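You operate a simulated robot arm through the tools that you are given. There is no shell and no other tool.

You run a simulated two-armed robot. Do the job below in one go: nothing can be reset, and whatever is moved stays where it is left.

TASK
Carry the wire tray with both arms and set it on the grey table top.

Only the result counts: the job must be done as asked and must still hold three seconds after the hand-in. Knocking over, shifting, dropping, spilling or breaking anything else fails it.

THE ROBOT
Two 6-joint arms with two-finger parallel grippers on one trunk, on a base that drives. Base frame: it is fixed to the floor where the robot stands at the start and does not move with it; the origin is under the middle of the robot, x ahead of it, y to its left, z up. Lengths are in mm, angles in rad, forces in N, time in s.
The left shoulder is at the start at [280, 185, 905], the right one opposite. With the tool pointing down near the work surface each hand reaches from about 540 to 880 mm from the robot's upright axis, wherever it stands, measured 20 degrees to its own side. Places, roughly: grey table top [800, -1100, 800]; wire tray [-1750, -1000, 1000]. Payload 1.57 kg a hand.
The TCP of each hand is the grasp point between the finger pads, 30 mm short of the fingertips. In the tool frame z runs along the fingers and y along their closing line. Largest opening 80 mm; finger width 17, thickness 12; the body of the gripper, 40 by 82 mm, starts 80 mm behind the TCP.
Orientation is that of the tool frame in the base frame, as [roll, pitch, yaw] about the fixed x, y, z axes, in that order (R = Rz(yaw) Ry(pitch) Rx(roll)). With the fingers straight down and closing along the base's y, the tool's x points along the base's -x, its y along +y and its z along -z.

THE INTERFACE
- The arms move only by the tool move_arm. It takes "left_moves", "right_moves" or both (then of equal length, played together; a hand with none holds still); each is text: rows parted by semicolons, each of 7 numbers parted by spaces: the turn, a rotation vector about the base's x, y, z in units of 90 degrees (1.0 is 90 degrees), then the shift along the base's x, y, z in units of 100 mm (1.0 is 100 mm), then the finger opening in mm, from 0 to 80. In form: ax ay az dx dy dz hand; .... A call has 1 to 20 rows; each row is the pose to reach, as a shift and turn from the pose commanded when the call began. A call with a number of a shift or a turn outside -1 to 1 is refused whole. Each row takes 0.2 s and may step no farther than 50 mm and 0.15 rad from the row before; otherwise, or with a gripper value out of range, the whole call is refused. Where a pose cannot be reached the arm comes as near as it can. A force on the tool above 40 N (or 10 N above the force at the start of the call, whichever is more), or a blocked arm, ends the call early, and 0.2 s more pass. Each finger travels about 153 mm/s and halts on what it meets, pressing with about 40 N; the grip force reading is that of the motor and also rises with nothing between the fingers. The clock runs only during rows and for 0.2 s after the last one: add rows that repeat a pose to give the fingers time. The reply holds the time, the measured pose of the TCP, the force on the tool along the base axes, the opening and the grip force, in the units named above and with some noise, with the torque about the TCP (base axes, N m) and any sound that the robot's microphone picked up.
- Cameras (640 x 400 px; columns grow to the right, rows downward): "scene" is now at [245.6, 11, 1366.5]; the picture's right is [0.10, -0.99, 0.00], its down [-0.64, -0.07, -0.76] and it looks along [0.76, 0.08, -0.65] (base axes); focal length 214 px, centre (320, 200). "left" rides on the left gripper at [72, 7, -122] in its tool frame; the picture's right is [-0.09, 1.00, 0.00], its down [-0.84, -0.08, -0.54] and it looks along [-0.54, -0.05, 0.84] (tool axes); focal length 238 px, centre (320, 200). "right" rides on the right gripper at [72, -7, -122] in its tool frame; the picture's right is [0.09, 1.00, 0.00], its down [-0.84, 0.08, -0.54] and it looks along [-0.54, 0.05, 0.84] (tool axes); focal length 238 px, centre (320, 200). There is no depth. A picture from a camera that has moved, and an enlarged one, comes with that camera's place and axes in the base frame and with its lens. The place of the scene camera against the robot may be out by one fixed shift of up to 18 mm in any direction.
- grab_frame(camera): a new picture of that camera. No time passes.
- slide_trunk(by): slides the trunk up (or, below 0, down) by that many mm; the arms and the scene camera ride with it, the base frame stays. It gives what a move gives, with no picture.
- roll_base(legs): drives the robot by 1 to 6 legs, each [ahead, turn to the left] in mm and rad, along the robot's own axes; the way and the turn of a leg run together, so that a leg with both is an arc; at most 1500 mm and 3.142 rad a leg. The arms and the cameras ride along, it lands a little off, and it stops where it bumps. It gives what a move gives.
- pan_tilt(pan, tilt): turns the head with the scene camera to pan (to the left, within 1.501 rad either way) and tilt (down, from -0.506 to 1.204), counted from straight ahead of the robot. It gives what a move gives.
- enlarge(camera, box): a new picture of the part [left, top, right, bottom] of that camera's present view, enlarged. No time passes.
- sign_off(): hands the job in; it is judged then, once.

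Places have to be worked out from the pictures, the camera data and where the tool is seen. Open the grippers and draw the arms clear of the work before you hand the job in, unless the task says otherwise.

The tools are called after "Call:" as a command line: name --argument value ..., lists and objects as JSON in quotes. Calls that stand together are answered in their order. move_arm: Moves the arms, as the interface text tells. Its arguments: {"type":"object","properties":{"left_moves":{"type":"string"},"right_moves":{"type":"string"}},"required":[]} The other tools are called the same way: slide_trunk (by) slides the trunk up or down; roll_base (legs) drives the base; pan_tilt (pan, tilt) turns the head that bears the scene camera; grab_frame (camera) takes a picture; enlarge (camera, box) takes an enlarged picture of a part of a camera's view; sign_off () hands the job in.

At the start:

```text
clock: 0.0
left_tool_pos: [539.0, 283.6, 1239.9]
left_tcp_rot: [3.139, -0.003, -3.14]
left_wrist_force: [0.1, -0.7, -0.6]
left_ft_torque: [-0.03, -0.02, 0.0]
left_grip_width: 79.9
left_grip_force: 0.1
right_tool_pos: [581.8, -182.0, 1196.4]
right_tcp_rot: [3.141, 0.0, -3.14]
right_wrist_force: [0.5, -0.3, 0.0]
right_ft_torque: [0.01, 0.0, -0.02]
right_grip_width: 80.3
right_grip_force: 0.2
trunk travel left (down, up): [-600.0, 390.0]
robot x, y, heading: [-0.9, 3.9, 0.001]
head pan, tilt: [0.105, 0.705]
```

scene: 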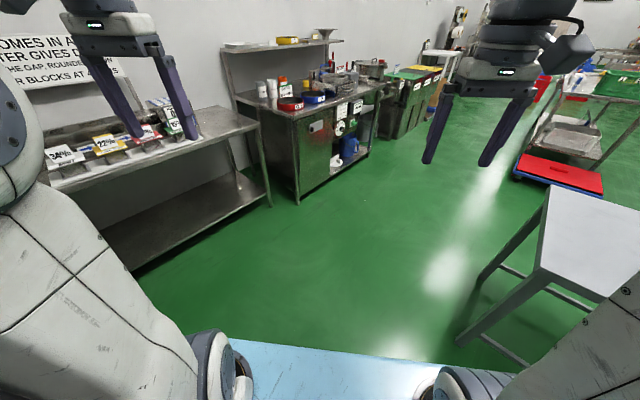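
right: 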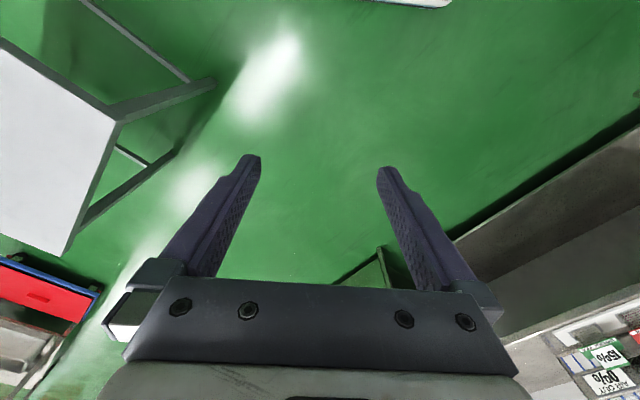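
left: 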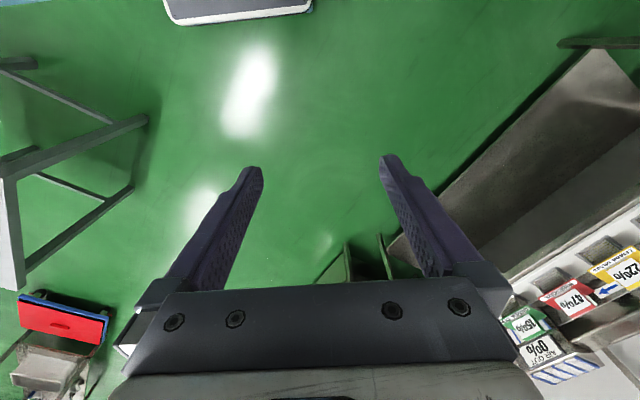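

The first picture shows the grey table to the right front; the tray is behind the robot. I'll pan the head right to survey the table and what lies on that side.

Call:
pan_tilt --pan -1.0 --tilt 0.6

Call:
grab_frame --camera "scene"

Call:
pan_tilt --pan -1.5 --tilt 0.4

Call:
grab_frame --camera "scene"

```text
clock: 1.3
left_tool_pos: [539.6, 283.8, 1239.5]
left_tcp_rot: [3.14, -0.001, -3.14]
left_wrist_force: [0.7, 0.1, -0.2]
left_ft_torque: [0.0, 0.05, 0.0]
left_grip_width: 80.3
left_grip_force: 0.1
right_tool_pos: [581.8, -181.6, 1197.1]
right_tcp_rot: [-3.141, 0.002, -3.141]
right_wrist_force: [0.2, -0.8, 0.6]
right_ft_torque: [0.01, -0.01, 0.0]
right_grip_width: 79.7
right_grip_force: 0.0
trunk travel left (down, up): [-600.0, 390.0]
robot x, y, heading: [-1.5, 3.3, 0.001]
head pan, tilt: [-1.0, 0.6]
```

```text
taken
camera scene: at [209.1, -72.2, 1375.6], right [-0.84, -0.54, 0.0], down [-0.31, 0.48, -0.83], along [0.45, -0.69, -0.57], focal length 214 px, centre (320, 200)
```

scene: 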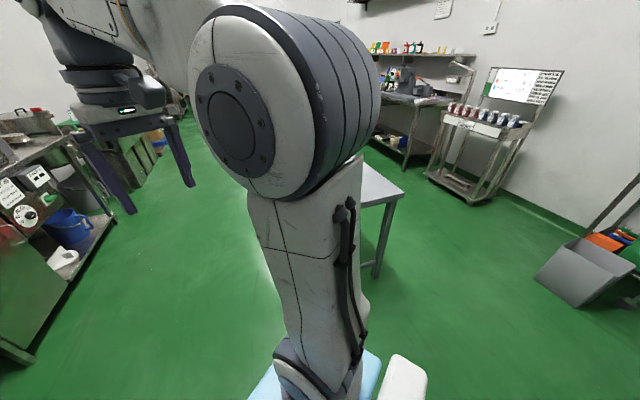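

```text
clock: 2.3
left_tool_pos: [539.3, 284.5, 1240.0]
left_tcp_rot: [3.139, -0.001, -3.14]
left_wrist_force: [-0.2, 0.4, 0.6]
left_ft_torque: [0.0, 0.02, 0.01]
left_grip_width: 80.1
left_grip_force: 0.0
right_tool_pos: [581.3, -181.4, 1196.8]
right_tcp_rot: [3.141, -0.001, -3.139]
right_wrist_force: [0.3, 0.6, 0.1]
right_ft_torque: [-0.01, 0.0, -0.03]
right_grip_width: 79.9
right_grip_force: 0.1
trunk travel left (down, up): [-600.0, 390.0]
robot x, y, heading: [3.1, -1.0, -0.003]
head pan, tilt: [-1.499, 0.4]
```

```text
taken
camera scene: at [168.0, -90.3, 1393.8], right [-1.0, -0.07, 0.0], down [-0.03, 0.39, -0.92], along [0.07, -0.92, -0.39], focal length 214 px, centre (320, 200)
```

scene: 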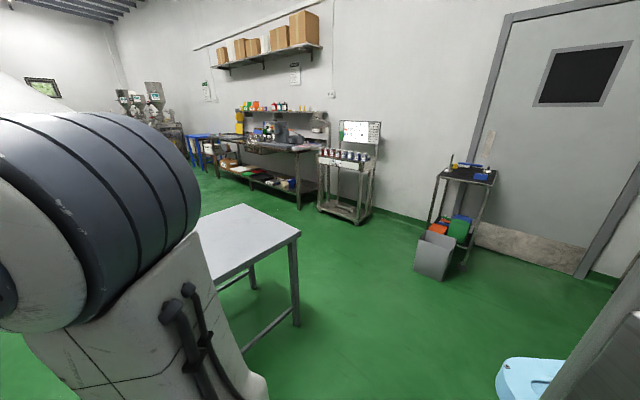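

The table top looks to be about 550 mm square, with its near edge about 870 mm away. The arms are above and inside that, so turning in place is safe. I'll turn right in stages and look toward the tray.

Call:
roll_base --legs '[[0, -1.4]]'

Call:
pan_tilt --pan -1.2 --tilt 0.35

Call:
grab_frame --camera "scene"

```text
clock: 6.1
left_tool_pos: [374.7, -481.1, 1239.8]
left_tcp_rot: [3.14, -0.002, 1.749]
left_wrist_force: [0.1, 0.2, 0.0]
left_ft_torque: [0.02, -0.01, 0.01]
left_grip_width: 80.1
left_grip_force: 0.0
right_tool_pos: [-77.4, -604.0, 1195.4]
right_tcp_rot: [3.141, 0.0, 1.748]
right_wrist_force: [0.5, 1.2, -0.3]
right_ft_torque: [0.0, -0.05, 0.02]
right_grip_width: 80.0
right_grip_force: 0.1
trunk travel left (down, up): [-600.0, 390.0]
robot x, y, heading: [1.4, 1.4, -1.397]
head pan, tilt: [-1.499, 0.4]
```

```text
clock: 6.9
left_tool_pos: [374.3, -480.0, 1239.7]
left_tcp_rot: [3.141, -0.001, 1.748]
left_wrist_force: [-0.8, 0.6, -0.2]
left_ft_torque: [0.04, 0.01, 0.0]
left_grip_width: 80.1
left_grip_force: 0.0
right_tool_pos: [-78.4, -605.0, 1196.0]
right_tcp_rot: [3.141, 0.0, 1.75]
right_wrist_force: [-0.6, 0.8, -0.3]
right_ft_torque: [-0.01, 0.01, 0.0]
right_grip_width: 80.1
right_grip_force: 0.1
trunk travel left (down, up): [-600.0, 390.0]
robot x, y, heading: [2.0, -0.3, -1.396]
head pan, tilt: [-1.201, 0.351]
```

```text
taken
camera scene: at [-50.4, -203.8, 1398.3], right [-0.52, 0.86, 0.0], down [0.29, 0.18, -0.94], along [-0.8, -0.49, -0.34], focal length 214 px, centre (320, 200)
```

scene: 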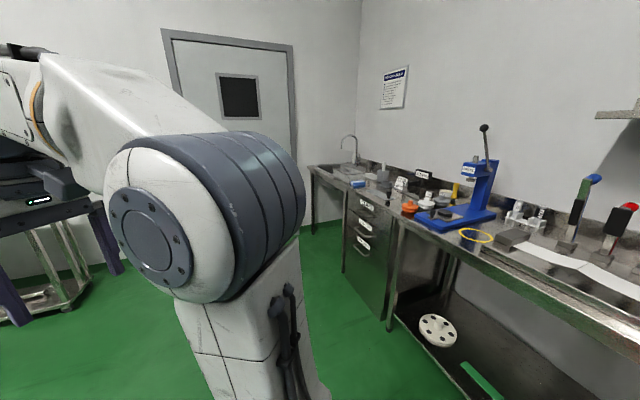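

The bench runs along the right, with its edge roughly 850 mm away, so turning in place stays clear. I'll turn on to face the tray, toward the corner with the sink.

Call:
roll_base --legs '[[0, -1.2]]'

Call:
pan_tilt --pan 0.0 --tilt 0.4

Call:
grab_frame --camera "scene"

```text
clock: 10.4
left_tool_pos: [-330.4, -511.4, 1238.9]
left_tcp_rot: [3.139, -0.002, 0.514]
left_wrist_force: [0.4, -0.9, -1.0]
left_ft_torque: [0.0, -0.02, 0.0]
left_grip_width: 80.0
left_grip_force: 0.0
right_tool_pos: [-596.1, -126.2, 1197.0]
right_tcp_rot: [-3.141, 0.0, 0.513]
right_wrist_force: [-0.1, -0.5, -0.1]
right_ft_torque: [0.06, 0.01, -0.03]
right_grip_width: 79.7
right_grip_force: 0.0
trunk travel left (down, up): [-600.0, 390.0]
robot x, y, heading: [-0.1, 1.5, -2.63]
head pan, tilt: [-1.201, 0.351]
```

```text
clock: 11.8
left_tool_pos: [-330.4, -512.3, 1240.5]
left_tcp_rot: [3.139, -0.002, 0.512]
left_wrist_force: [-0.1, 0.7, 0.2]
left_ft_torque: [0.04, -0.02, -0.03]
left_grip_width: 80.1
left_grip_force: 0.1
right_tool_pos: [-596.3, -125.1, 1195.9]
right_tcp_rot: [-3.141, 0.001, 0.515]
right_wrist_force: [0.1, 0.5, -0.7]
right_ft_torque: [-0.02, 0.03, -0.01]
right_grip_width: 79.9
right_grip_force: 0.0
trunk travel left (down, up): [-600.0, 390.0]
robot x, y, heading: [-2.2, 0.3, -2.632]
head pan, tilt: [0.0, 0.4]
```

```text
taken
camera scene: at [-219.4, -121.2, 1393.8], right [-0.49, 0.87, 0.0], down [0.34, 0.19, -0.92], along [-0.8, -0.45, -0.39], focal length 214 px, centre (320, 200)
```

scene: 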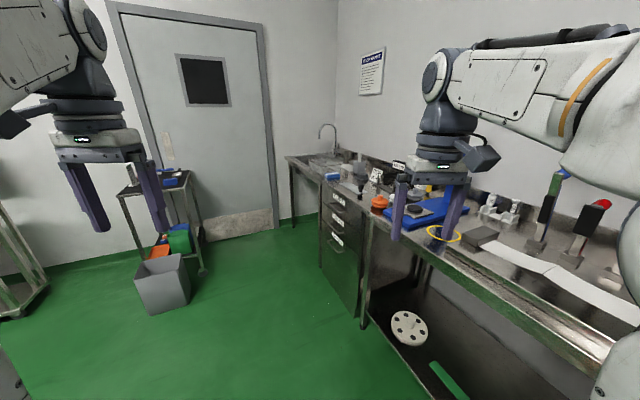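

I can't pick out the wire tray yet; I'll enlarge the area toward the expected place near the sink and the small table.

Call:
enlarge --camera "scene" --box '[270, 110, 430, 210]'

Call:
enlarge --camera "scene" --box '[90, 120, 270, 320]'

Call:
enlarge --camera "scene" --box '[370, 140, 640, 310]'

```text
4.00 times, centred on (350, 160) of scene
camera zoom: at [-219.4, -121.2, 1393.8], right [-0.49, 0.87, 0.0], down [0.34, 0.19, -0.92], along [-0.8, -0.45, -0.39], focal length 858 px, centre (200, 360)
```

zoom: 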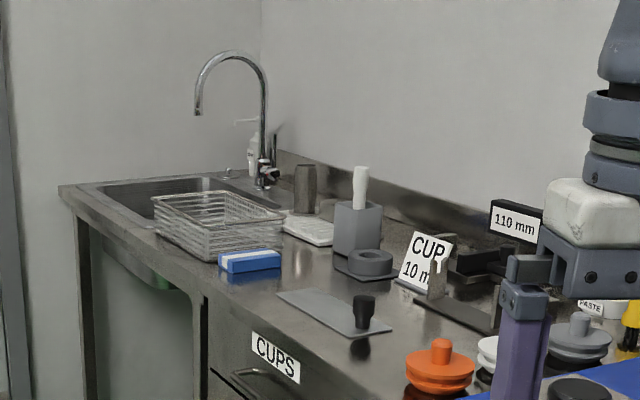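

```text
2.00 times, centred on (180, 220) of scene
camera zoom: at [-219.4, -121.2, 1393.8], right [-0.49, 0.87, 0.0], down [0.34, 0.19, -0.92], along [-0.8, -0.45, -0.39], focal length 429 px, centre (600, 160)
```

zoom: 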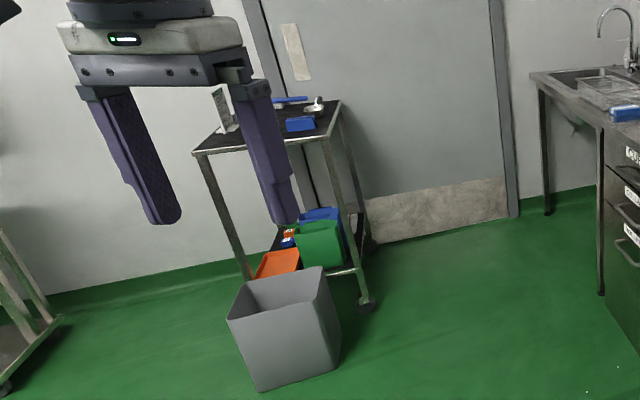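

```text
2.35 times, centred on (505, 225) of scene
camera zoom: at [-219.4, -121.2, 1393.8], right [-0.49, 0.87, 0.0], down [0.34, 0.19, -0.92], along [-0.8, -0.45, -0.39], focal length 505 px, centre (-115, 141)
```

zoom: 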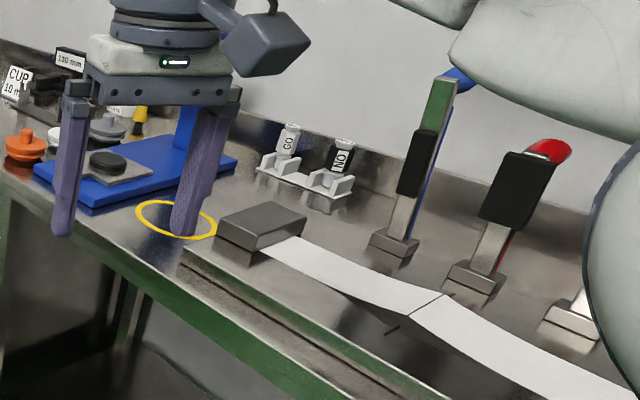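

The wire tray is by the sink, with a blue box at its front and a white tray and other items behind. The bench edge seems to run at about 53° in the base frame. I'll drive part of the way alongside the bench and look again to triangulate.

Call:
roll_base --legs '[[0, 0.346], [1000, 0]]'

Call:
pan_tilt --pan -0.7 --tilt 0.45

Call:
grab_frame --camera "scene"

Call:
pan_tilt --pan 0.2 --tilt 0.6

Call:
grab_frame --camera "scene"

```text
clock: 18.1
left_tool_pos: [-800.6, -1348.5, 1240.5]
left_tcp_rot: [3.14, -0.001, 0.849]
left_wrist_force: [1.0, 0.6, 0.7]
left_ft_torque: [0.02, 0.0, 0.02]
left_grip_width: 80.1
left_grip_force: 0.1
right_tool_pos: [-1180.2, -1071.0, 1196.6]
right_tcp_rot: [3.141, 0.001, 0.849]
right_wrist_force: [0.7, 0.4, 0.1]
right_ft_torque: [-0.02, 0.0, 0.02]
right_grip_width: 80.2
right_grip_force: 0.0
trunk travel left (down, up): [-600.0, 390.0]
robot x, y, heading: [-654.0, -752.3, -2.294]
head pan, tilt: [0.0, 0.4]
```

```text
clock: 19.1
left_tool_pos: [-801.5, -1347.8, 1240.1]
left_tcp_rot: [3.141, -0.004, 0.849]
left_wrist_force: [-0.3, 0.0, 0.1]
left_ft_torque: [-0.02, 0.01, 0.01]
left_grip_width: 80.1
left_grip_force: 0.0
right_tool_pos: [-1179.7, -1072.2, 1195.8]
right_tcp_rot: [3.14, 0.001, 0.851]
right_wrist_force: [-0.3, 0.4, -0.6]
right_ft_torque: [0.04, 0.0, 0.01]
right_grip_width: 79.6
right_grip_force: 0.1
trunk travel left (down, up): [-600.0, 390.0]
robot x, y, heading: [-659.5, -757.2, -2.292]
head pan, tilt: [-0.7, 0.45]
```

```text
taken
camera scene: at [-854.9, -887.6, 1389.1], right [-0.15, 0.99, 0.0], down [0.43, 0.06, -0.9], along [-0.89, -0.13, -0.44], focal length 214 px, centre (320, 200)
```

scene: 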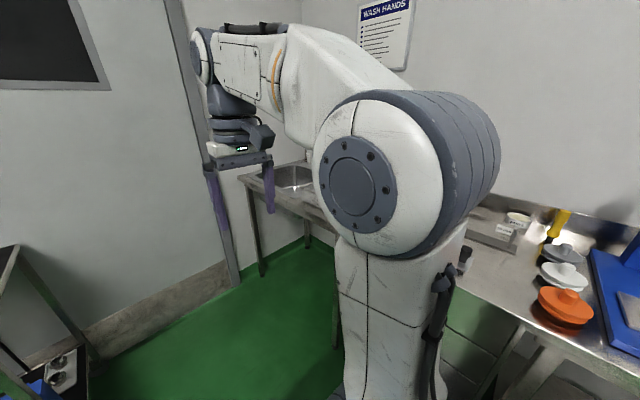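

```text
clock: 20.3
left_tool_pos: [-800.2, -1348.9, 1239.9]
left_tcp_rot: [3.14, -0.002, 0.849]
left_wrist_force: [0.7, 0.5, 0.4]
left_ft_torque: [0.01, 0.02, 0.0]
left_grip_width: 80.0
left_grip_force: 0.0
right_tool_pos: [-1180.3, -1071.3, 1196.1]
right_tcp_rot: [-3.141, 0.001, 0.849]
right_wrist_force: [0.2, 0.0, 0.4]
right_ft_torque: [-0.01, -0.05, -0.02]
right_grip_width: 80.1
right_grip_force: 0.0
trunk travel left (down, up): [-600.0, 390.0]
robot x, y, heading: [-661.3, -757.6, -2.293]
head pan, tilt: [0.201, 0.6]
```

```text
taken
camera scene: at [-808.2, -950.6, 1375.6], right [-0.87, 0.5, 0.0], down [0.28, 0.49, -0.83], along [-0.41, -0.71, -0.56], focal length 214 px, centre (320, 200)
```

scene: 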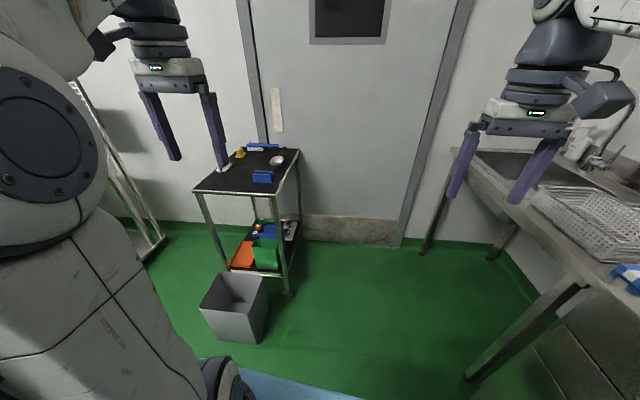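

Triangulating puts the tray near (-1850, -990, 930) and the bench edge at about 53.5°. The bin and cart stand behind the spot I need, so I'll check how large my own base is by looking down along it.

Call:
pan_tilt --pan -1.5 --tilt 1.1

Call:
grab_frame --camera "scene"

Call:
pan_tilt --pan 1.5 --tilt 0.9

Call:
grab_frame --camera "scene"

Call:
pan_tilt --pan 0.0 --tilt 1.1

Call:
grab_frame --camera "scene"

```text
clock: 22.1
left_tool_pos: [-802.1, -1347.7, 1240.2]
left_tcp_rot: [3.14, -0.002, 0.848]
left_wrist_force: [-0.3, -0.3, 0.4]
left_ft_torque: [-0.02, -0.02, 0.01]
left_grip_width: 79.9
left_grip_force: 0.1
right_tool_pos: [-1178.6, -1071.4, 1196.2]
right_tcp_rot: [3.141, 0.002, 0.849]
right_wrist_force: [-0.1, 0.1, -0.4]
right_ft_torque: [0.02, -0.03, 0.01]
right_grip_width: 80.0
right_grip_force: 0.1
trunk travel left (down, up): [-600.0, 390.0]
robot x, y, heading: [-659.9, -751.6, -2.294]
head pan, tilt: [-1.499, 1.1]
```

```text
taken
camera scene: at [-814.2, -835.8, 1337.0], right [0.61, 0.79, 0.0], down [0.71, -0.54, -0.45], along [-0.36, 0.28, -0.89], focal length 214 px, centre (320, 200)
```

scene: 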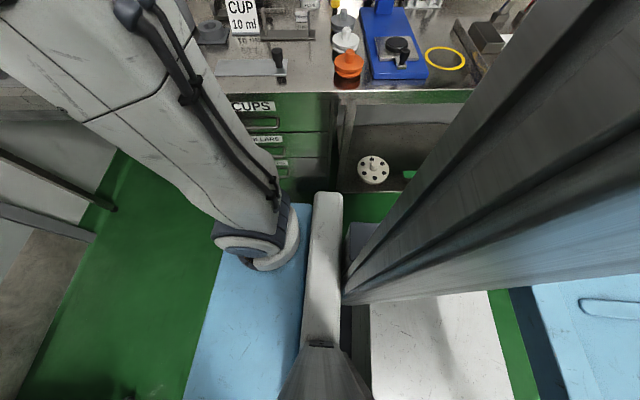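

```text
clock: 24.7
left_tool_pos: [-801.4, -1348.5, 1239.1]
left_tcp_rot: [3.139, -0.001, 0.85]
left_wrist_force: [0.5, -0.6, -0.7]
left_ft_torque: [0.02, -0.01, -0.01]
left_grip_width: 80.2
left_grip_force: 0.0
right_tool_pos: [-1178.6, -1072.6, 1195.8]
right_tcp_rot: [3.141, 0.0, 0.85]
right_wrist_force: [-0.4, -0.3, -0.4]
right_ft_torque: [0.0, 0.01, 0.0]
right_grip_width: 80.0
right_grip_force: 0.1
trunk travel left (down, up): [-600.0, 390.0]
robot x, y, heading: [-660.5, -754.5, -2.297]
head pan, tilt: [1.499, 0.901]
```

```text
taken
camera scene: at [-711.2, -928.0, 1350.8], right [-0.71, -0.7, 0.0], down [-0.55, 0.56, -0.62], along [0.43, -0.44, -0.78], focal length 214 px, centre (320, 200)
```

scene: 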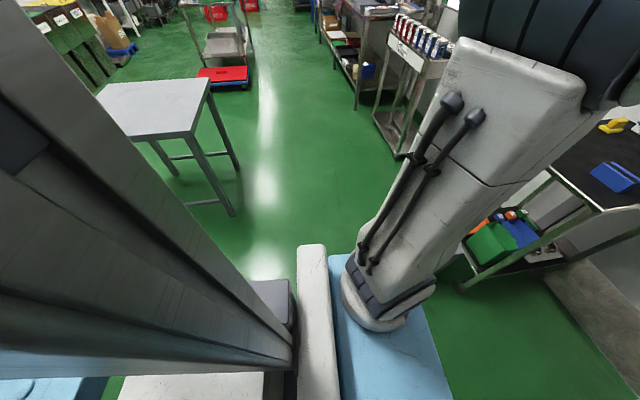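

```text
clock: 26.3
left_tool_pos: [-802.8, -1348.5, 1239.3]
left_tcp_rot: [3.139, -0.002, 0.851]
left_wrist_force: [-0.3, -0.4, 0.3]
left_ft_torque: [0.01, -0.05, 0.04]
left_grip_width: 79.9
left_grip_force: 0.0
right_tool_pos: [-1178.5, -1071.0, 1196.5]
right_tcp_rot: [-3.14, 0.001, 0.85]
right_wrist_force: [1.3, 0.7, 0.5]
right_ft_torque: [0.02, 0.02, 0.0]
right_grip_width: 80.1
right_grip_force: 0.0
trunk travel left (down, up): [-600.0, 390.0]
robot x, y, heading: [-659.8, -756.6, -2.294]
head pan, tilt: [0.0, 1.1]
```

```text
taken
camera scene: at [-805.8, -921.4, 1337.0], right [-0.75, 0.66, 0.0], down [0.59, 0.67, -0.45], along [-0.3, -0.34, -0.89], focal length 214 px, centre (320, 200)
```

scene: 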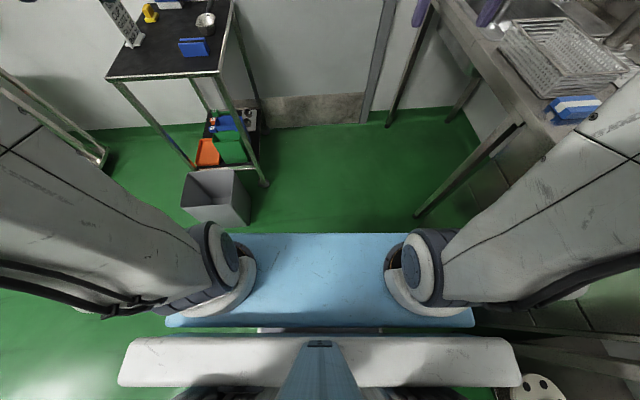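

The blue plate and white bar move with the trunk, and their front is about 400 mm ahead. I'll drive on parallel to the bench, veer toward it, and then look again before making the final turn to face it.

Call:
roll_base --legs '[[770, 0], [0, -0.62]]'

Call:
pan_tilt --pan -0.3 --tilt 0.6

Call:
grab_frame --camera "scene"

Call:
pan_tilt --pan 1.4 --tilt 0.9

Call:
grab_frame --camera "scene"

```text
clock: 32.0
left_tool_pos: [-1617.5, -1713.5, 1241.7]
left_tcp_rot: [3.139, -0.002, 0.227]
left_wrist_force: [0.5, -0.6, -0.3]
left_ft_torque: [0.02, -0.03, -0.01]
left_grip_width: 79.9
left_grip_force: 0.0
right_tool_pos: [-1763.0, -1267.1, 1196.8]
right_tcp_rot: [-3.14, 0.001, 0.226]
right_wrist_force: [0.6, 0.5, -0.5]
right_ft_torque: [0.01, 0.02, 0.0]
right_grip_width: 79.9
right_grip_force: 0.1
trunk travel left (down, up): [-600.0, 390.0]
robot x, y, heading: [-1154.6, -1316.3, -2.917]
head pan, tilt: [0.0, 1.1]
```

```text
clock: 32.9
left_tool_pos: [-1617.3, -1712.5, 1240.9]
left_tcp_rot: [3.141, -0.001, 0.226]
left_wrist_force: [-0.2, 0.5, -0.2]
left_ft_torque: [0.01, 0.0, -0.02]
left_grip_width: 79.9
left_grip_force: 0.0
right_tool_pos: [-1763.3, -1267.0, 1196.1]
right_tcp_rot: [3.141, 0.001, 0.226]
right_wrist_force: [-0.4, -0.3, -0.8]
right_ft_torque: [0.0, 0.05, 0.02]
right_grip_width: 79.9
right_grip_force: 0.0
trunk travel left (down, up): [-600.0, 390.0]
robot x, y, heading: [-1154.6, -1313.4, -2.919]
head pan, tilt: [-0.3, 0.6]
```

```text
taken
camera scene: at [-1398.6, -1341.5, 1375.5], right [0.08, 1.0, 0.0], down [0.56, -0.04, -0.82], along [-0.82, 0.06, -0.57], focal length 214 px, centre (320, 200)
```

scene: 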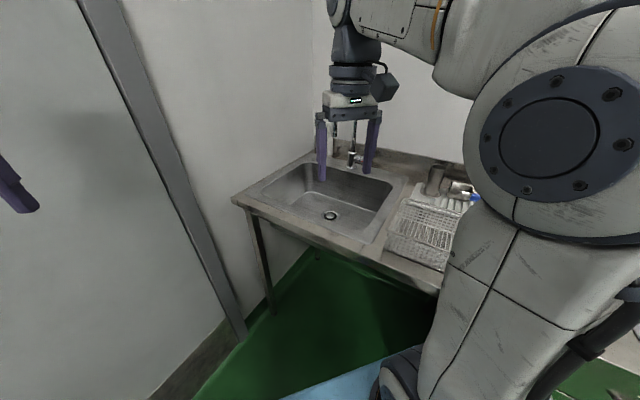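

```text
clock: 34.7
left_tool_pos: [-1618.1, -1711.7, 1240.6]
left_tcp_rot: [3.139, -0.002, 0.228]
left_wrist_force: [0.2, -0.2, -0.5]
left_ft_torque: [-0.01, 0.01, -0.02]
left_grip_width: 79.9
left_grip_force: 0.0
right_tool_pos: [-1763.0, -1267.9, 1195.9]
right_tcp_rot: [-3.141, 0.0, 0.227]
right_wrist_force: [-1.2, -0.3, 0.8]
right_ft_torque: [0.0, 0.0, -0.03]
right_grip_width: 79.9
right_grip_force: 0.0
trunk travel left (down, up): [-600.0, 390.0]
robot x, y, heading: [-1153.7, -1318.7, -2.918]
head pan, tilt: [1.4, 0.901]
```

```text
taken
camera scene: at [-1306.8, -1423.9, 1350.8], right [-1.0, -0.05, 0.0], down [-0.04, 0.78, -0.62], along [0.03, -0.62, -0.78], focal length 214 px, centre (320, 200)
```

scene: 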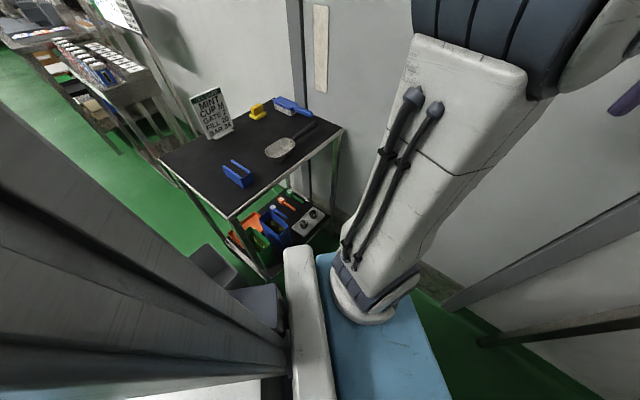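

The tray estimate holds at about (-1824, -990), and the cart is clear on my left. I'll move a little further in and turn to face the bench squarely.

Call:
roll_base --legs '[[150, 0], [0, -0.867]]'

Call:
pan_tilt --pan 0.0 --tilt 0.8

Call:
grab_frame --camera "scene"

Call:
grab_frame --camera "left"

Call:
grab_frame --camera "right"

```text
clock: 38.3
left_tool_pos: [-1906.1, -1245.8, 1240.0]
left_tcp_rot: [3.14, -0.001, -0.655]
left_wrist_force: [-0.2, 1.0, -0.6]
left_ft_torque: [-0.01, 0.02, 0.02]
left_grip_width: 79.8
left_grip_force: 0.1
right_tool_pos: [-1654.3, -850.4, 1196.2]
right_tcp_rot: [3.141, -0.001, -0.654]
right_wrist_force: [-0.8, 0.7, -1.2]
right_ft_torque: [-0.04, -0.02, -0.01]
right_grip_width: 80.2
right_grip_force: 0.1
trunk travel left (down, up): [-600.0, 390.0]
robot x, y, heading: [-1303.4, -1350.0, 2.48]
head pan, tilt: [1.4, 0.901]
```

```text
clock: 39.9
left_tool_pos: [-1906.2, -1245.1, 1239.2]
left_tcp_rot: [3.14, -0.001, -0.655]
left_wrist_force: [0.6, 0.0, 0.1]
left_ft_torque: [-0.01, -0.01, 0.02]
left_grip_width: 80.0
left_grip_force: 0.0
right_tool_pos: [-1655.1, -850.0, 1195.0]
right_tcp_rot: [3.141, 0.001, -0.655]
right_wrist_force: [-1.3, 0.3, -0.5]
right_ft_torque: [0.0, 0.01, 0.01]
right_grip_width: 79.9
right_grip_force: 0.0
trunk travel left (down, up): [-600.0, 390.0]
robot x, y, heading: [-1307.6, -1350.1, 2.481]
head pan, tilt: [0.0, 0.799]
```

```text
taken
camera scene: at [-1495.1, -1199.8, 1358.7], right [0.61, 0.79, 0.0], down [0.57, -0.44, -0.7], along [-0.55, 0.43, -0.72], focal length 214 px, centre (320, 200)
```

scene: 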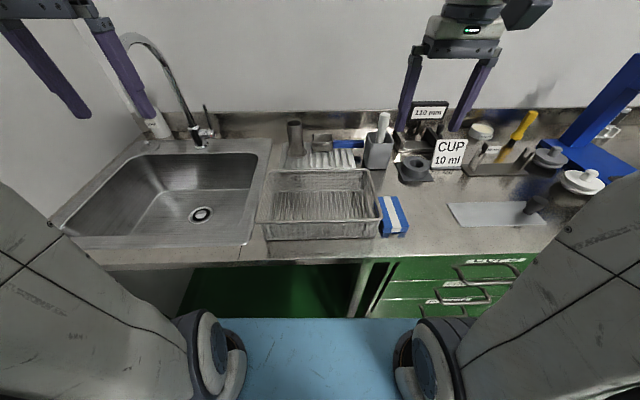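

```text
taken
camera left: at [-1854.6, -1294.6, 1362.5], right [-0.68, -0.73, 0.0], down [-0.62, 0.57, 0.54], along [-0.4, 0.37, -0.84], focal length 238 px, centre (320, 200)
```

left: 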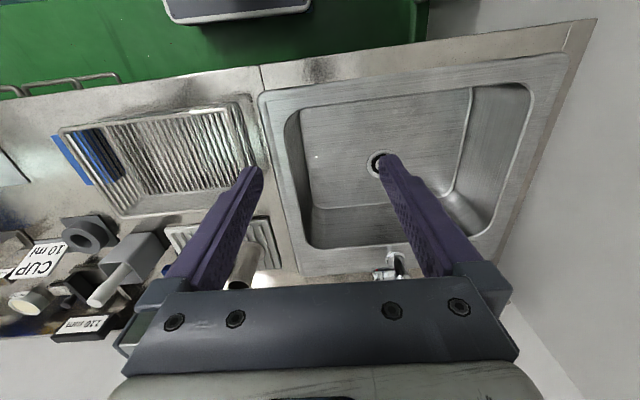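

```text
taken
camera right: at [-1592.0, -889.2, 1317.0], right [-0.53, -0.85, 0.0], down [-0.71, 0.45, 0.54], along [-0.46, 0.29, -0.84], focal length 238 px, centre (320, 200)
```

right: 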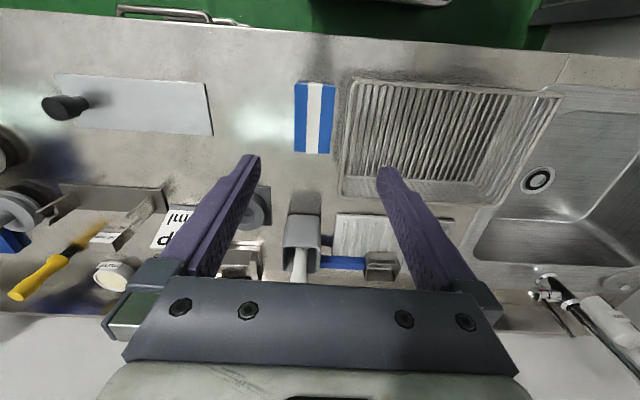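

I'm now facing the bench square on, and the tray is visible in all three cameras. I'll enlarge it for detail.

Call:
enlarge --camera "scene" --box '[240, 140, 420, 270]'

Call:
enlarge --camera "right" --box '[280, 60, 580, 230]'

Call:
enlarge --camera "left" --box '[40, 80, 290, 250]'

```text
3.08 times, centred on (330, 205) of scene
camera zoom: at [-1495.1, -1199.8, 1358.7], right [0.61, 0.79, 0.0], down [0.57, -0.44, -0.7], along [-0.55, 0.43, -0.72], focal length 660 px, centre (289, 185)
```

zoom: 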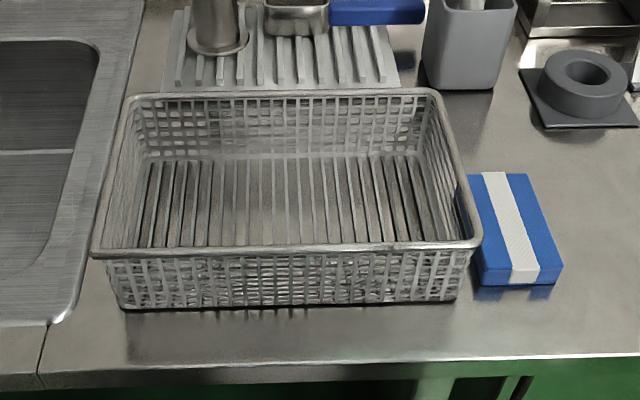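

```text
2.13 times, centred on (430, 145) of right
camera zoom: at [-1592.0, -889.2, 1317.0], right [-0.53, -0.85, 0.0], down [-0.71, 0.45, 0.54], along [-0.46, 0.29, -0.84], focal length 508 px, centre (85, 317)
```

zoom: 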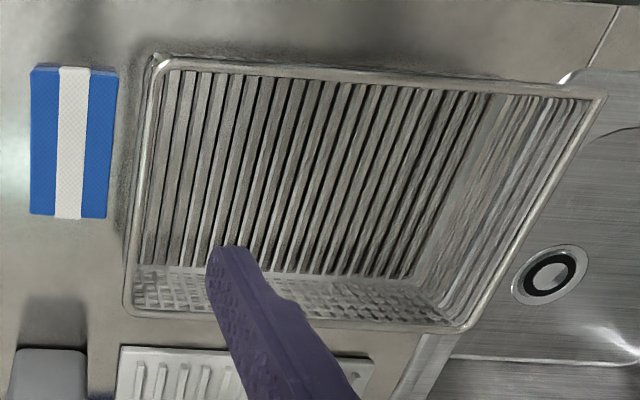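

```text
2.35 times, centred on (165, 165) of left
camera zoom: at [-1854.6, -1294.6, 1362.5], right [-0.68, -0.73, 0.0], down [-0.62, 0.57, 0.54], along [-0.4, 0.37, -0.84], focal length 561 px, centre (685, 282)
```

zoom: 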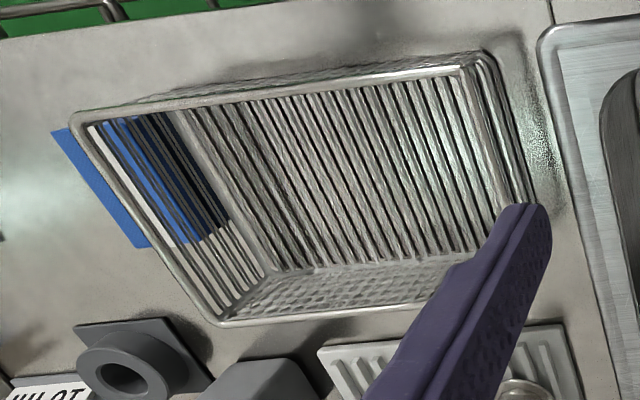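

From the three views the tray is empty. In the robot frame its rim sits at about Z 993 and X 535–700, with the two short ends near Y ±137, and the bench is at about Z 895. I'll bring both hands above the short-end rims and check from there.

Call:
move_arm --left_moves "0 0 0 0.04 0.27 -0.25 80; 0 0 0 0.08 0.55 -0.5 80; 0 0 0 0.13 0.83 -0.75 80" --right_moves "0 0 0 -0.19 -0.04 -0.33 80; 0 0 0 -0.38 -0.08 -0.66 80; 0 0 0 -0.58 -0.12 -1.0 80"

Call:
move_arm --left_moves "0 0 0 0.04 0.27 -0.25 80; 0 0 0 0.08 0.55 -0.5 80; 0 0 0 0.13 0.83 -0.75 80; 0 0 0 0.13 0.83 -0.75 80"

Call:
grab_frame --camera "left"

Call:
grab_frame --camera "right"

Call:
grab_frame --camera "scene"

```text
clock: 40.7
left_tool_pos: [-1891.9, -1162.3, 1164.2]
left_tcp_rot: [3.141, 0.0, -0.656]
left_wrist_force: [-0.1, -0.9, -0.2]
left_ft_torque: [0.04, 0.03, -0.02]
left_grip_width: 80.2
left_grip_force: 0.0
right_tool_pos: [-1712.8, -860.7, 1094.6]
right_tcp_rot: [-3.14, -0.002, -0.656]
right_wrist_force: [0.0, -0.2, -0.2]
right_ft_torque: [0.01, 0.02, -0.02]
right_grip_width: 80.1
right_grip_force: 0.1
trunk travel left (down, up): [-600.0, 390.0]
robot x, y, heading: [-1304.9, -1345.7, 2.48]
head pan, tilt: [0.0, 0.799]
```

```text
clock: 41.7
left_tool_pos: [-1880.8, -1079.0, 1086.9]
left_tcp_rot: [3.138, -0.002, -0.653]
left_wrist_force: [-1.2, -0.3, 0.0]
left_ft_torque: [-0.01, -0.02, -0.04]
left_grip_width: 79.7
left_grip_force: 0.2
right_tool_pos: [-1712.3, -860.4, 1093.3]
right_tcp_rot: [3.14, 0.001, -0.654]
right_wrist_force: [-0.1, 0.1, -0.8]
right_ft_torque: [0.0, 0.01, -0.01]
right_grip_width: 80.0
right_grip_force: 0.0
trunk travel left (down, up): [-600.0, 390.0]
robot x, y, heading: [-1305.4, -1349.1, 2.475]
head pan, tilt: [0.0, 0.799]
```

```text
taken
camera left: at [-1829.0, -1127.8, 1209.7], right [-0.68, -0.73, 0.0], down [-0.62, 0.57, 0.54], along [-0.4, 0.37, -0.84], focal length 238 px, centre (320, 200)
```

left: 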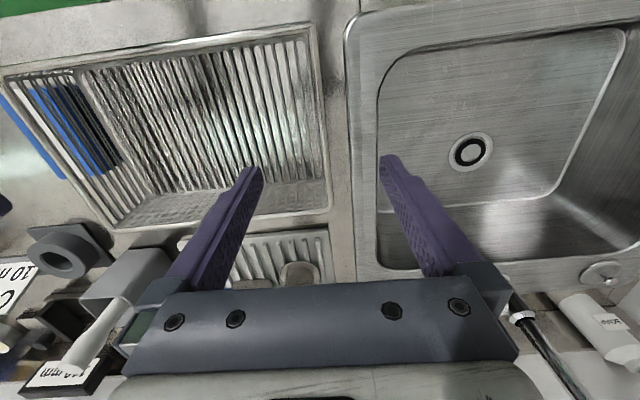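

```text
taken
camera right: at [-1649.1, -899.5, 1214.8], right [-0.53, -0.85, 0.0], down [-0.71, 0.45, 0.54], along [-0.46, 0.29, -0.84], focal length 238 px, centre (320, 200)
```

right: 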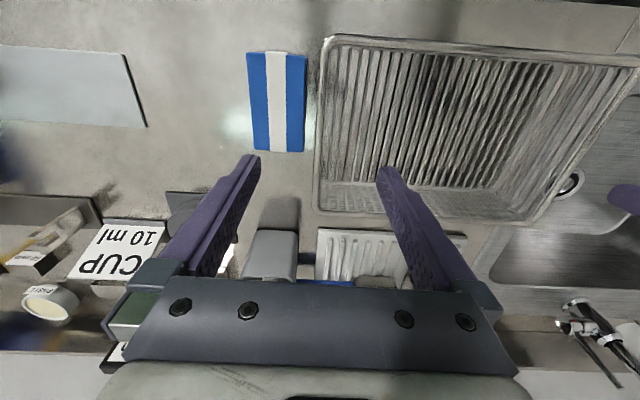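

```text
taken
camera scene: at [-1495.1, -1199.6, 1358.7], right [0.61, 0.79, 0.0], down [0.57, -0.44, -0.7], along [-0.55, 0.43, -0.72], focal length 214 px, centre (320, 200)
```

scene: 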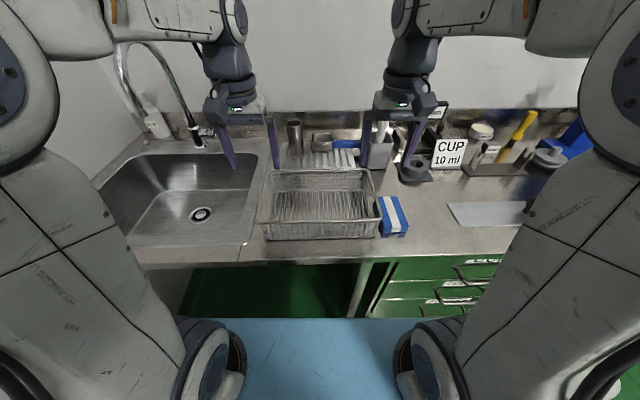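

Both rim ends lie directly below their TCPs and are centred fore and aft; the hand cameras put the rim near Z 970. I'll lower both hands 80 mm and check the alignment again.

Call:
move_arm --left_moves "0 0 0 0 0 -0.4 80; 0 0 0 0 0 -0.8 80; 0 0 0 0 0 -0.8 80" --right_moves "0 0 0 0 0 -0.4 80; 0 0 0 0 0 -0.86 80; 0 0 0 0 0 -0.86 80"

Call:
grab_frame --camera "left"

Call:
grab_frame --camera "right"

Call:
enlarge --camera "scene" --box '[200, 100, 440, 270]'

```text
clock: 42.5
left_tool_pos: [-1880.8, -1078.2, 1008.7]
left_tcp_rot: [3.141, -0.002, -0.656]
left_wrist_force: [0.0, 0.7, 0.3]
left_ft_torque: [-0.01, -0.02, -0.03]
left_grip_width: 80.2
left_grip_force: 0.1
right_tool_pos: [-1715.0, -862.6, 1009.4]
right_tcp_rot: [3.14, 0.0, -0.654]
right_wrist_force: [0.0, -0.4, 0.9]
right_ft_torque: [0.0, 0.01, -0.02]
right_grip_width: 80.1
right_grip_force: 0.0
trunk travel left (down, up): [-600.0, 390.0]
robot x, y, heading: [-1303.9, -1347.2, 2.48]
head pan, tilt: [0.0, 0.799]
```

```text
taken
camera left: at [-1829.0, -1127.9, 1130.7], right [-0.68, -0.73, 0.0], down [-0.62, 0.57, 0.54], along [-0.4, 0.37, -0.84], focal length 238 px, centre (320, 200)
```

left: 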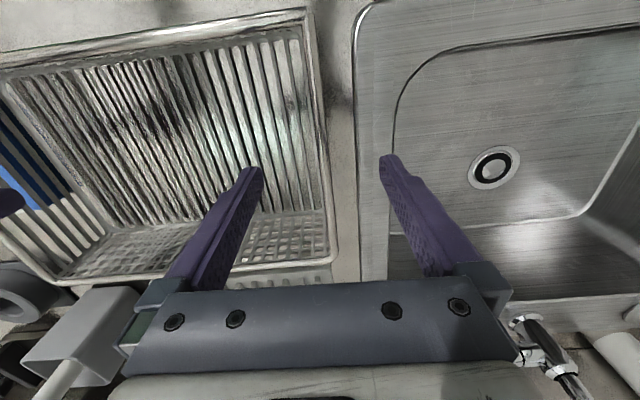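

```text
taken
camera right: at [-1651.0, -901.4, 1129.2], right [-0.53, -0.85, 0.0], down [-0.71, 0.45, 0.54], along [-0.46, 0.29, -0.84], focal length 238 px, centre (320, 200)
```

right: 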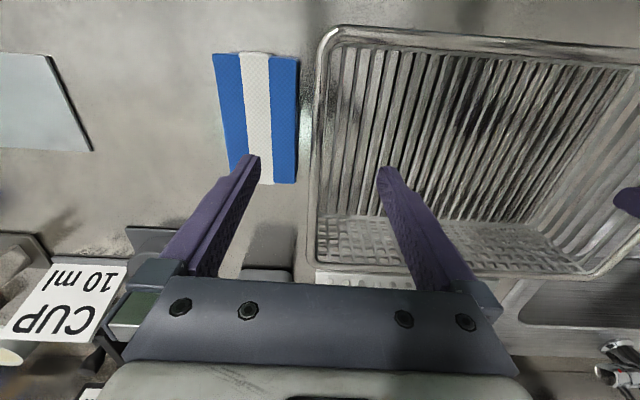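

```text
2.35 times, centred on (320, 185) of scene
camera zoom: at [-1495.2, -1199.6, 1358.7], right [0.61, 0.79, 0.0], down [0.57, -0.44, -0.7], along [-0.55, 0.43, -0.72], focal length 505 px, centre (320, 235)
```

zoom: 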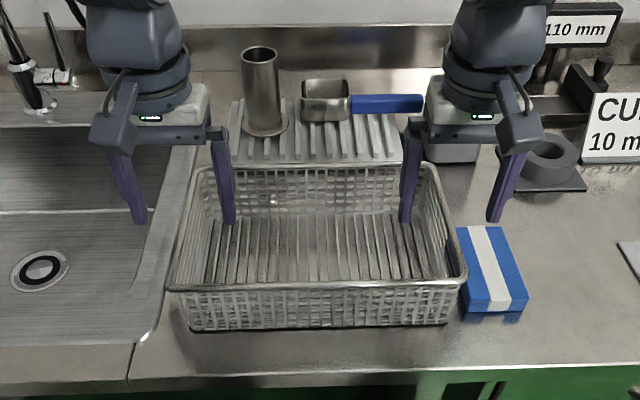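

Rim lines sit nearly mid-way between each pair of fingers (about 3 mm outward), and the rim looks to be at Z ≈ 990. I'll nudge each hand outward 3 mm, lower 37 mm so the pads straddle the rim, then check before closing.

Call:
move_arm --left_moves "0 0 0 -0.018 -0.024 -0.18 80; 0 0 0 -0.018 -0.024 -0.37 80; 0 0 0 -0.018 -0.024 -0.37 80" --right_moves "0 0 0 0.018 0.024 -0.18 80; 0 0 0 0.018 0.024 -0.37 80; 0 0 0 0.018 0.024 -0.37 80"

Call:
grab_frame --camera "left"

Call:
grab_frame --camera "right"

Call:
enlarge --camera "scene" --box '[200, 100, 440, 270]'

```text
clock: 43.3
left_tool_pos: [-1881.3, -1082.7, 972.9]
left_tcp_rot: [3.14, -0.001, -0.655]
left_wrist_force: [-0.7, -0.4, -0.4]
left_ft_torque: [-0.01, 0.02, -0.01]
left_grip_width: 80.0
left_grip_force: 0.1
right_tool_pos: [-1710.5, -861.3, 970.5]
right_tcp_rot: [-3.141, -0.002, -0.656]
right_wrist_force: [-0.7, 0.1, 0.3]
right_ft_torque: [0.01, 0.02, -0.05]
right_grip_width: 80.2
right_grip_force: 0.1
trunk travel left (down, up): [-600.0, 390.0]
robot x, y, heading: [-1311.4, -1349.4, 2.479]
head pan, tilt: [0.0, 0.799]
```

```text
taken
camera left: at [-1830.2, -1131.1, 1096.6], right [-0.68, -0.73, 0.0], down [-0.62, 0.57, 0.54], along [-0.4, 0.37, -0.84], focal length 238 px, centre (320, 200)
```

left: 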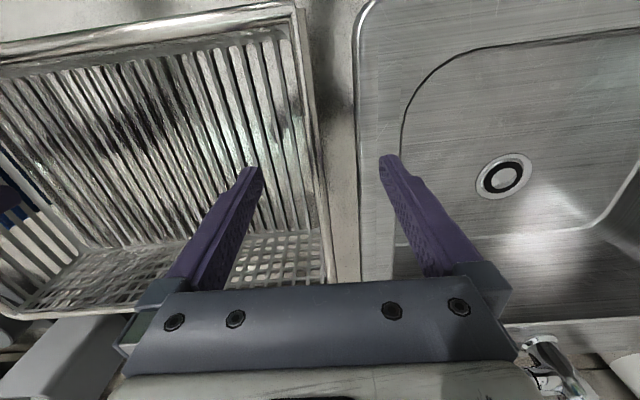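

```text
taken
camera right: at [-1647.5, -900.0, 1091.6], right [-0.53, -0.85, 0.0], down [-0.71, 0.45, 0.54], along [-0.46, 0.29, -0.84], focal length 238 px, centre (320, 200)
```

right: 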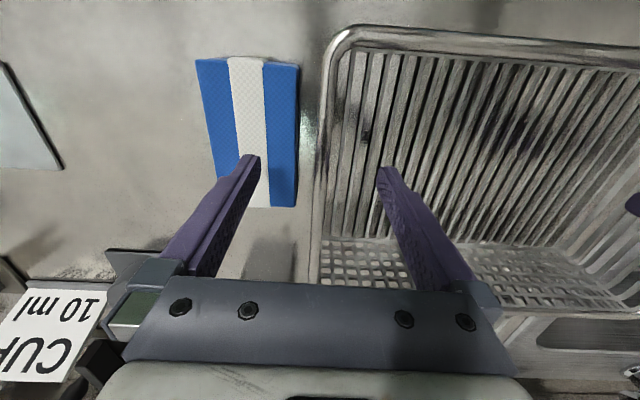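

```text
2.35 times, centred on (320, 185) of scene
camera zoom: at [-1495.1, -1199.7, 1358.7], right [0.61, 0.79, 0.0], down [0.57, -0.44, -0.7], along [-0.55, 0.43, -0.72], focal length 505 px, centre (320, 235)
```

zoom: 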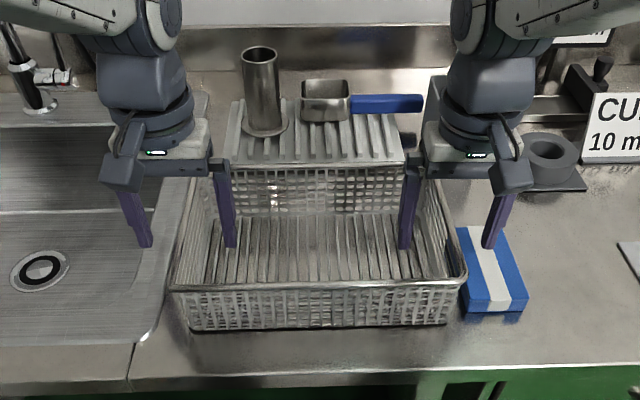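

The rims run straight through both grasp points, with the TCPs slightly below the rim. I'll close both grippers gently together.

Call:
move_arm --left_moves "0 0 0 0 0 0 60; 0 0 0 0 0 0 40; 0 0 0 0 0 0 25; 0 0 0 0 0 0 12; 0 0 0 0 0 0 0; 0 0 0 0 0 0 0; 0 0 0 0 0 0 0" --right_moves "0 0 0 0 0 0 60; 0 0 0 0 0 0 40; 0 0 0 0 0 0 25; 0 0 0 0 0 0 12; 0 0 0 0 0 0 0; 0 0 0 0 0 0 0; 0 0 0 0 0 0 0"

Call:
grab_frame --camera "left"

Call:
grab_frame --camera "right"

Call:
enlarge --camera "scene" --box '[200, 100, 440, 270]'

```text
clock: 44.9
left_tool_pos: [-1881.7, -1081.0, 974.3]
left_tcp_rot: [-3.139, 0.001, -0.652]
left_wrist_force: [14.8, 24.2, 0.4]
left_ft_torque: [0.08, -0.19, 0.41]
left_grip_width: 3.8
left_grip_force: 24.6
right_tool_pos: [-1710.8, -862.1, 971.7]
right_tcp_rot: [3.138, 0.001, -0.656]
right_wrist_force: [-16.8, -25.2, -0.3]
right_ft_torque: [0.16, -0.04, 0.44]
right_grip_width: 4.3
right_grip_force: 24.6
trunk travel left (down, up): [-600.0, 390.0]
robot x, y, heading: [-1306.3, -1348.6, 2.474]
head pan, tilt: [0.0, 0.799]
```

```text
taken
camera left: at [-1829.6, -1130.1, 1096.9], right [-0.68, -0.73, 0.0], down [-0.62, 0.57, 0.54], along [-0.4, 0.37, -0.84], focal length 238 px, centre (320, 200)
```

left: 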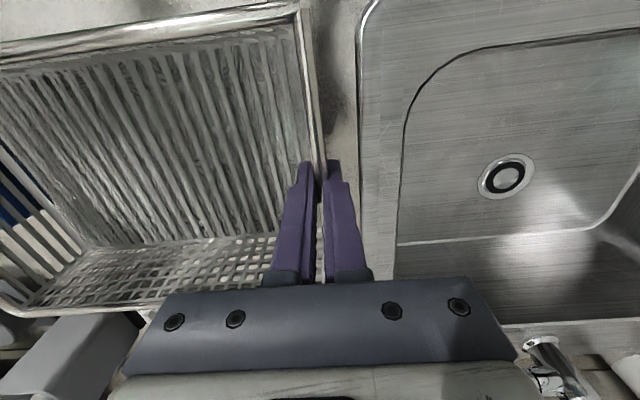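

```text
taken
camera right: at [-1648.1, -900.9, 1091.8], right [-0.53, -0.85, 0.0], down [-0.71, 0.45, 0.54], along [-0.46, 0.29, -0.84], focal length 238 px, centre (320, 200)
```

right: 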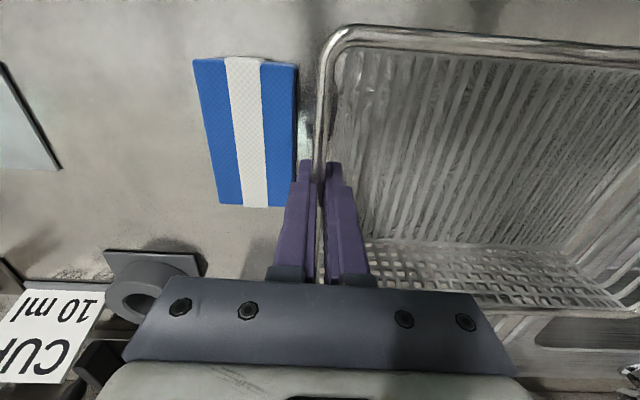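

```text
2.35 times, centred on (320, 185) of scene
camera zoom: at [-1495.2, -1199.7, 1358.7], right [0.61, 0.79, 0.0], down [0.57, -0.44, -0.7], along [-0.55, 0.43, -0.72], focal length 505 px, centre (320, 235)
```

zoom: 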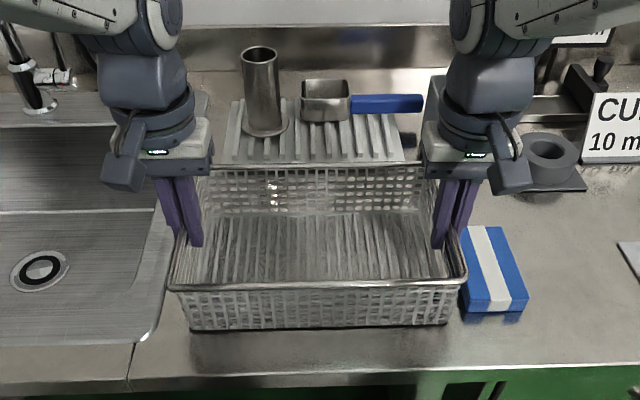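

Both rims are gripped (3.8 and 4.3 mm), but the wrist forces show the hands stretching the tray by about 28 N. I'll ease both hands 2 mm inward to relieve that.

Call:
move_arm --left_moves "0 0 0 0.012 0.016 0 0; 0 0 0 0.012 0.016 0 0" --right_moves "0 0 0 -0.012 -0.016 0 0; 0 0 0 -0.012 -0.016 0 0"

```text
clock: 45.5
left_tool_pos: [-1880.4, -1080.8, 973.5]
left_tcp_rot: [-3.141, 0.0, -0.652]
left_wrist_force: [9.9, 14.1, 5.3]
left_ft_torque: [0.37, -0.29, 0.41]
left_grip_width: 3.9
left_grip_force: 25.1
right_tool_pos: [-1711.3, -862.4, 971.6]
right_tcp_rot: [-3.14, 0.0, -0.656]
right_wrist_force: [-8.7, -14.7, -0.1]
right_ft_torque: [0.3, 0.09, 0.43]
right_grip_width: 4.3
right_grip_force: 25.1
trunk travel left (down, up): [-600.0, 390.0]
robot x, y, heading: [-1307.5, -1350.3, 2.482]
head pan, tilt: [0.0, 0.799]
```

The stretch dropped to about 17 N, so 3 mm more each should bring it near zero.

Call:
move_arm --left_moves "0 0 0 0.018 0.024 0 0; 0 0 0 0.018 0.024 0 0" --right_moves "0 0 0 -0.018 -0.024 0 0; 0 0 0 -0.018 -0.024 0 0"

```text
clock: 46.1
left_tool_pos: [-1880.9, -1079.5, 974.2]
left_tcp_rot: [3.133, -0.001, -0.654]
left_wrist_force: [-17.0, -15.5, 14.9]
left_ft_torque: [0.22, -0.32, 0.34]
left_grip_width: 3.9
left_grip_force: 25.1
right_tool_pos: [-1711.6, -861.6, 972.6]
right_tcp_rot: [-3.137, 0.0, -0.655]
right_wrist_force: [14.9, 15.8, -0.9]
right_ft_torque: [0.41, 0.25, 0.46]
right_grip_width: 4.2
right_grip_force: 24.8
trunk travel left (down, up): [-600.0, 390.0]
robot x, y, heading: [-1306.8, -1345.2, 2.48]
head pan, tilt: [0.0, 0.799]
```

It overshot to about 22 N of compression, so I'll back out 1.6 mm and start lifting both hands together in small steps.

Call:
move_arm --left_moves "0 0 0 -0.01 -0.013 0 0; 0 0 0 -0.01 -0.013 0.05 0; 0 0 0 -0.01 -0.013 0.1 0; 0 0 0 -0.01 -0.013 0.2 0; 0 0 0 -0.01 -0.013 0.3 0" --right_moves "0 0 0 0.01 0.013 0 0; 0 0 0 0.01 0.013 0.05 0; 0 0 0 0.01 0.013 0.1 0; 0 0 0 0.01 0.013 0.2 0; 0 0 0 0.01 0.013 0.3 0"

Call:
grab_frame --camera "scene"

```text
clock: 47.3
left_tool_pos: [-1880.3, -1080.6, 1003.4]
left_tcp_rot: [3.136, -0.002, -0.656]
left_wrist_force: [-17.1, -17.3, 2.7]
left_ft_torque: [0.52, -0.02, 0.43]
left_grip_width: 4.4
left_grip_force: 25.3
right_tool_pos: [-1713.0, -861.3, 1003.9]
right_tcp_rot: [-3.137, 0.0, -0.653]
right_wrist_force: [16.7, 18.5, -6.7]
right_ft_torque: [0.44, -0.79, 0.43]
right_grip_width: 4.2
right_grip_force: 24.6
trunk travel left (down, up): [-600.0, 390.0]
robot x, y, heading: [-1306.3, -1349.3, 2.483]
head pan, tilt: [0.0, 0.799]
```

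```text
taken
camera scene: at [-1495.2, -1199.6, 1358.6], right [0.61, 0.79, 0.0], down [0.57, -0.44, -0.7], along [-0.55, 0.43, -0.72], focal length 214 px, centre (320, 200)
```

scene: 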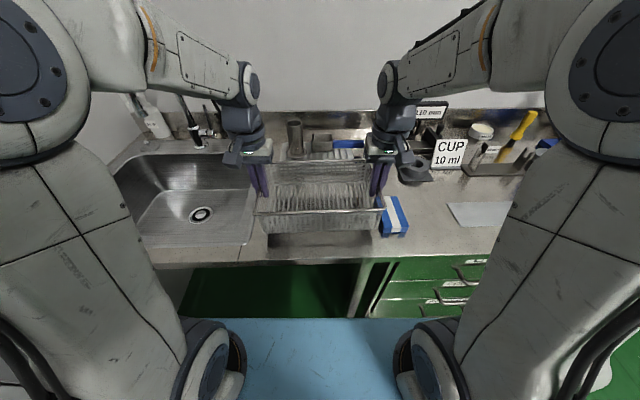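

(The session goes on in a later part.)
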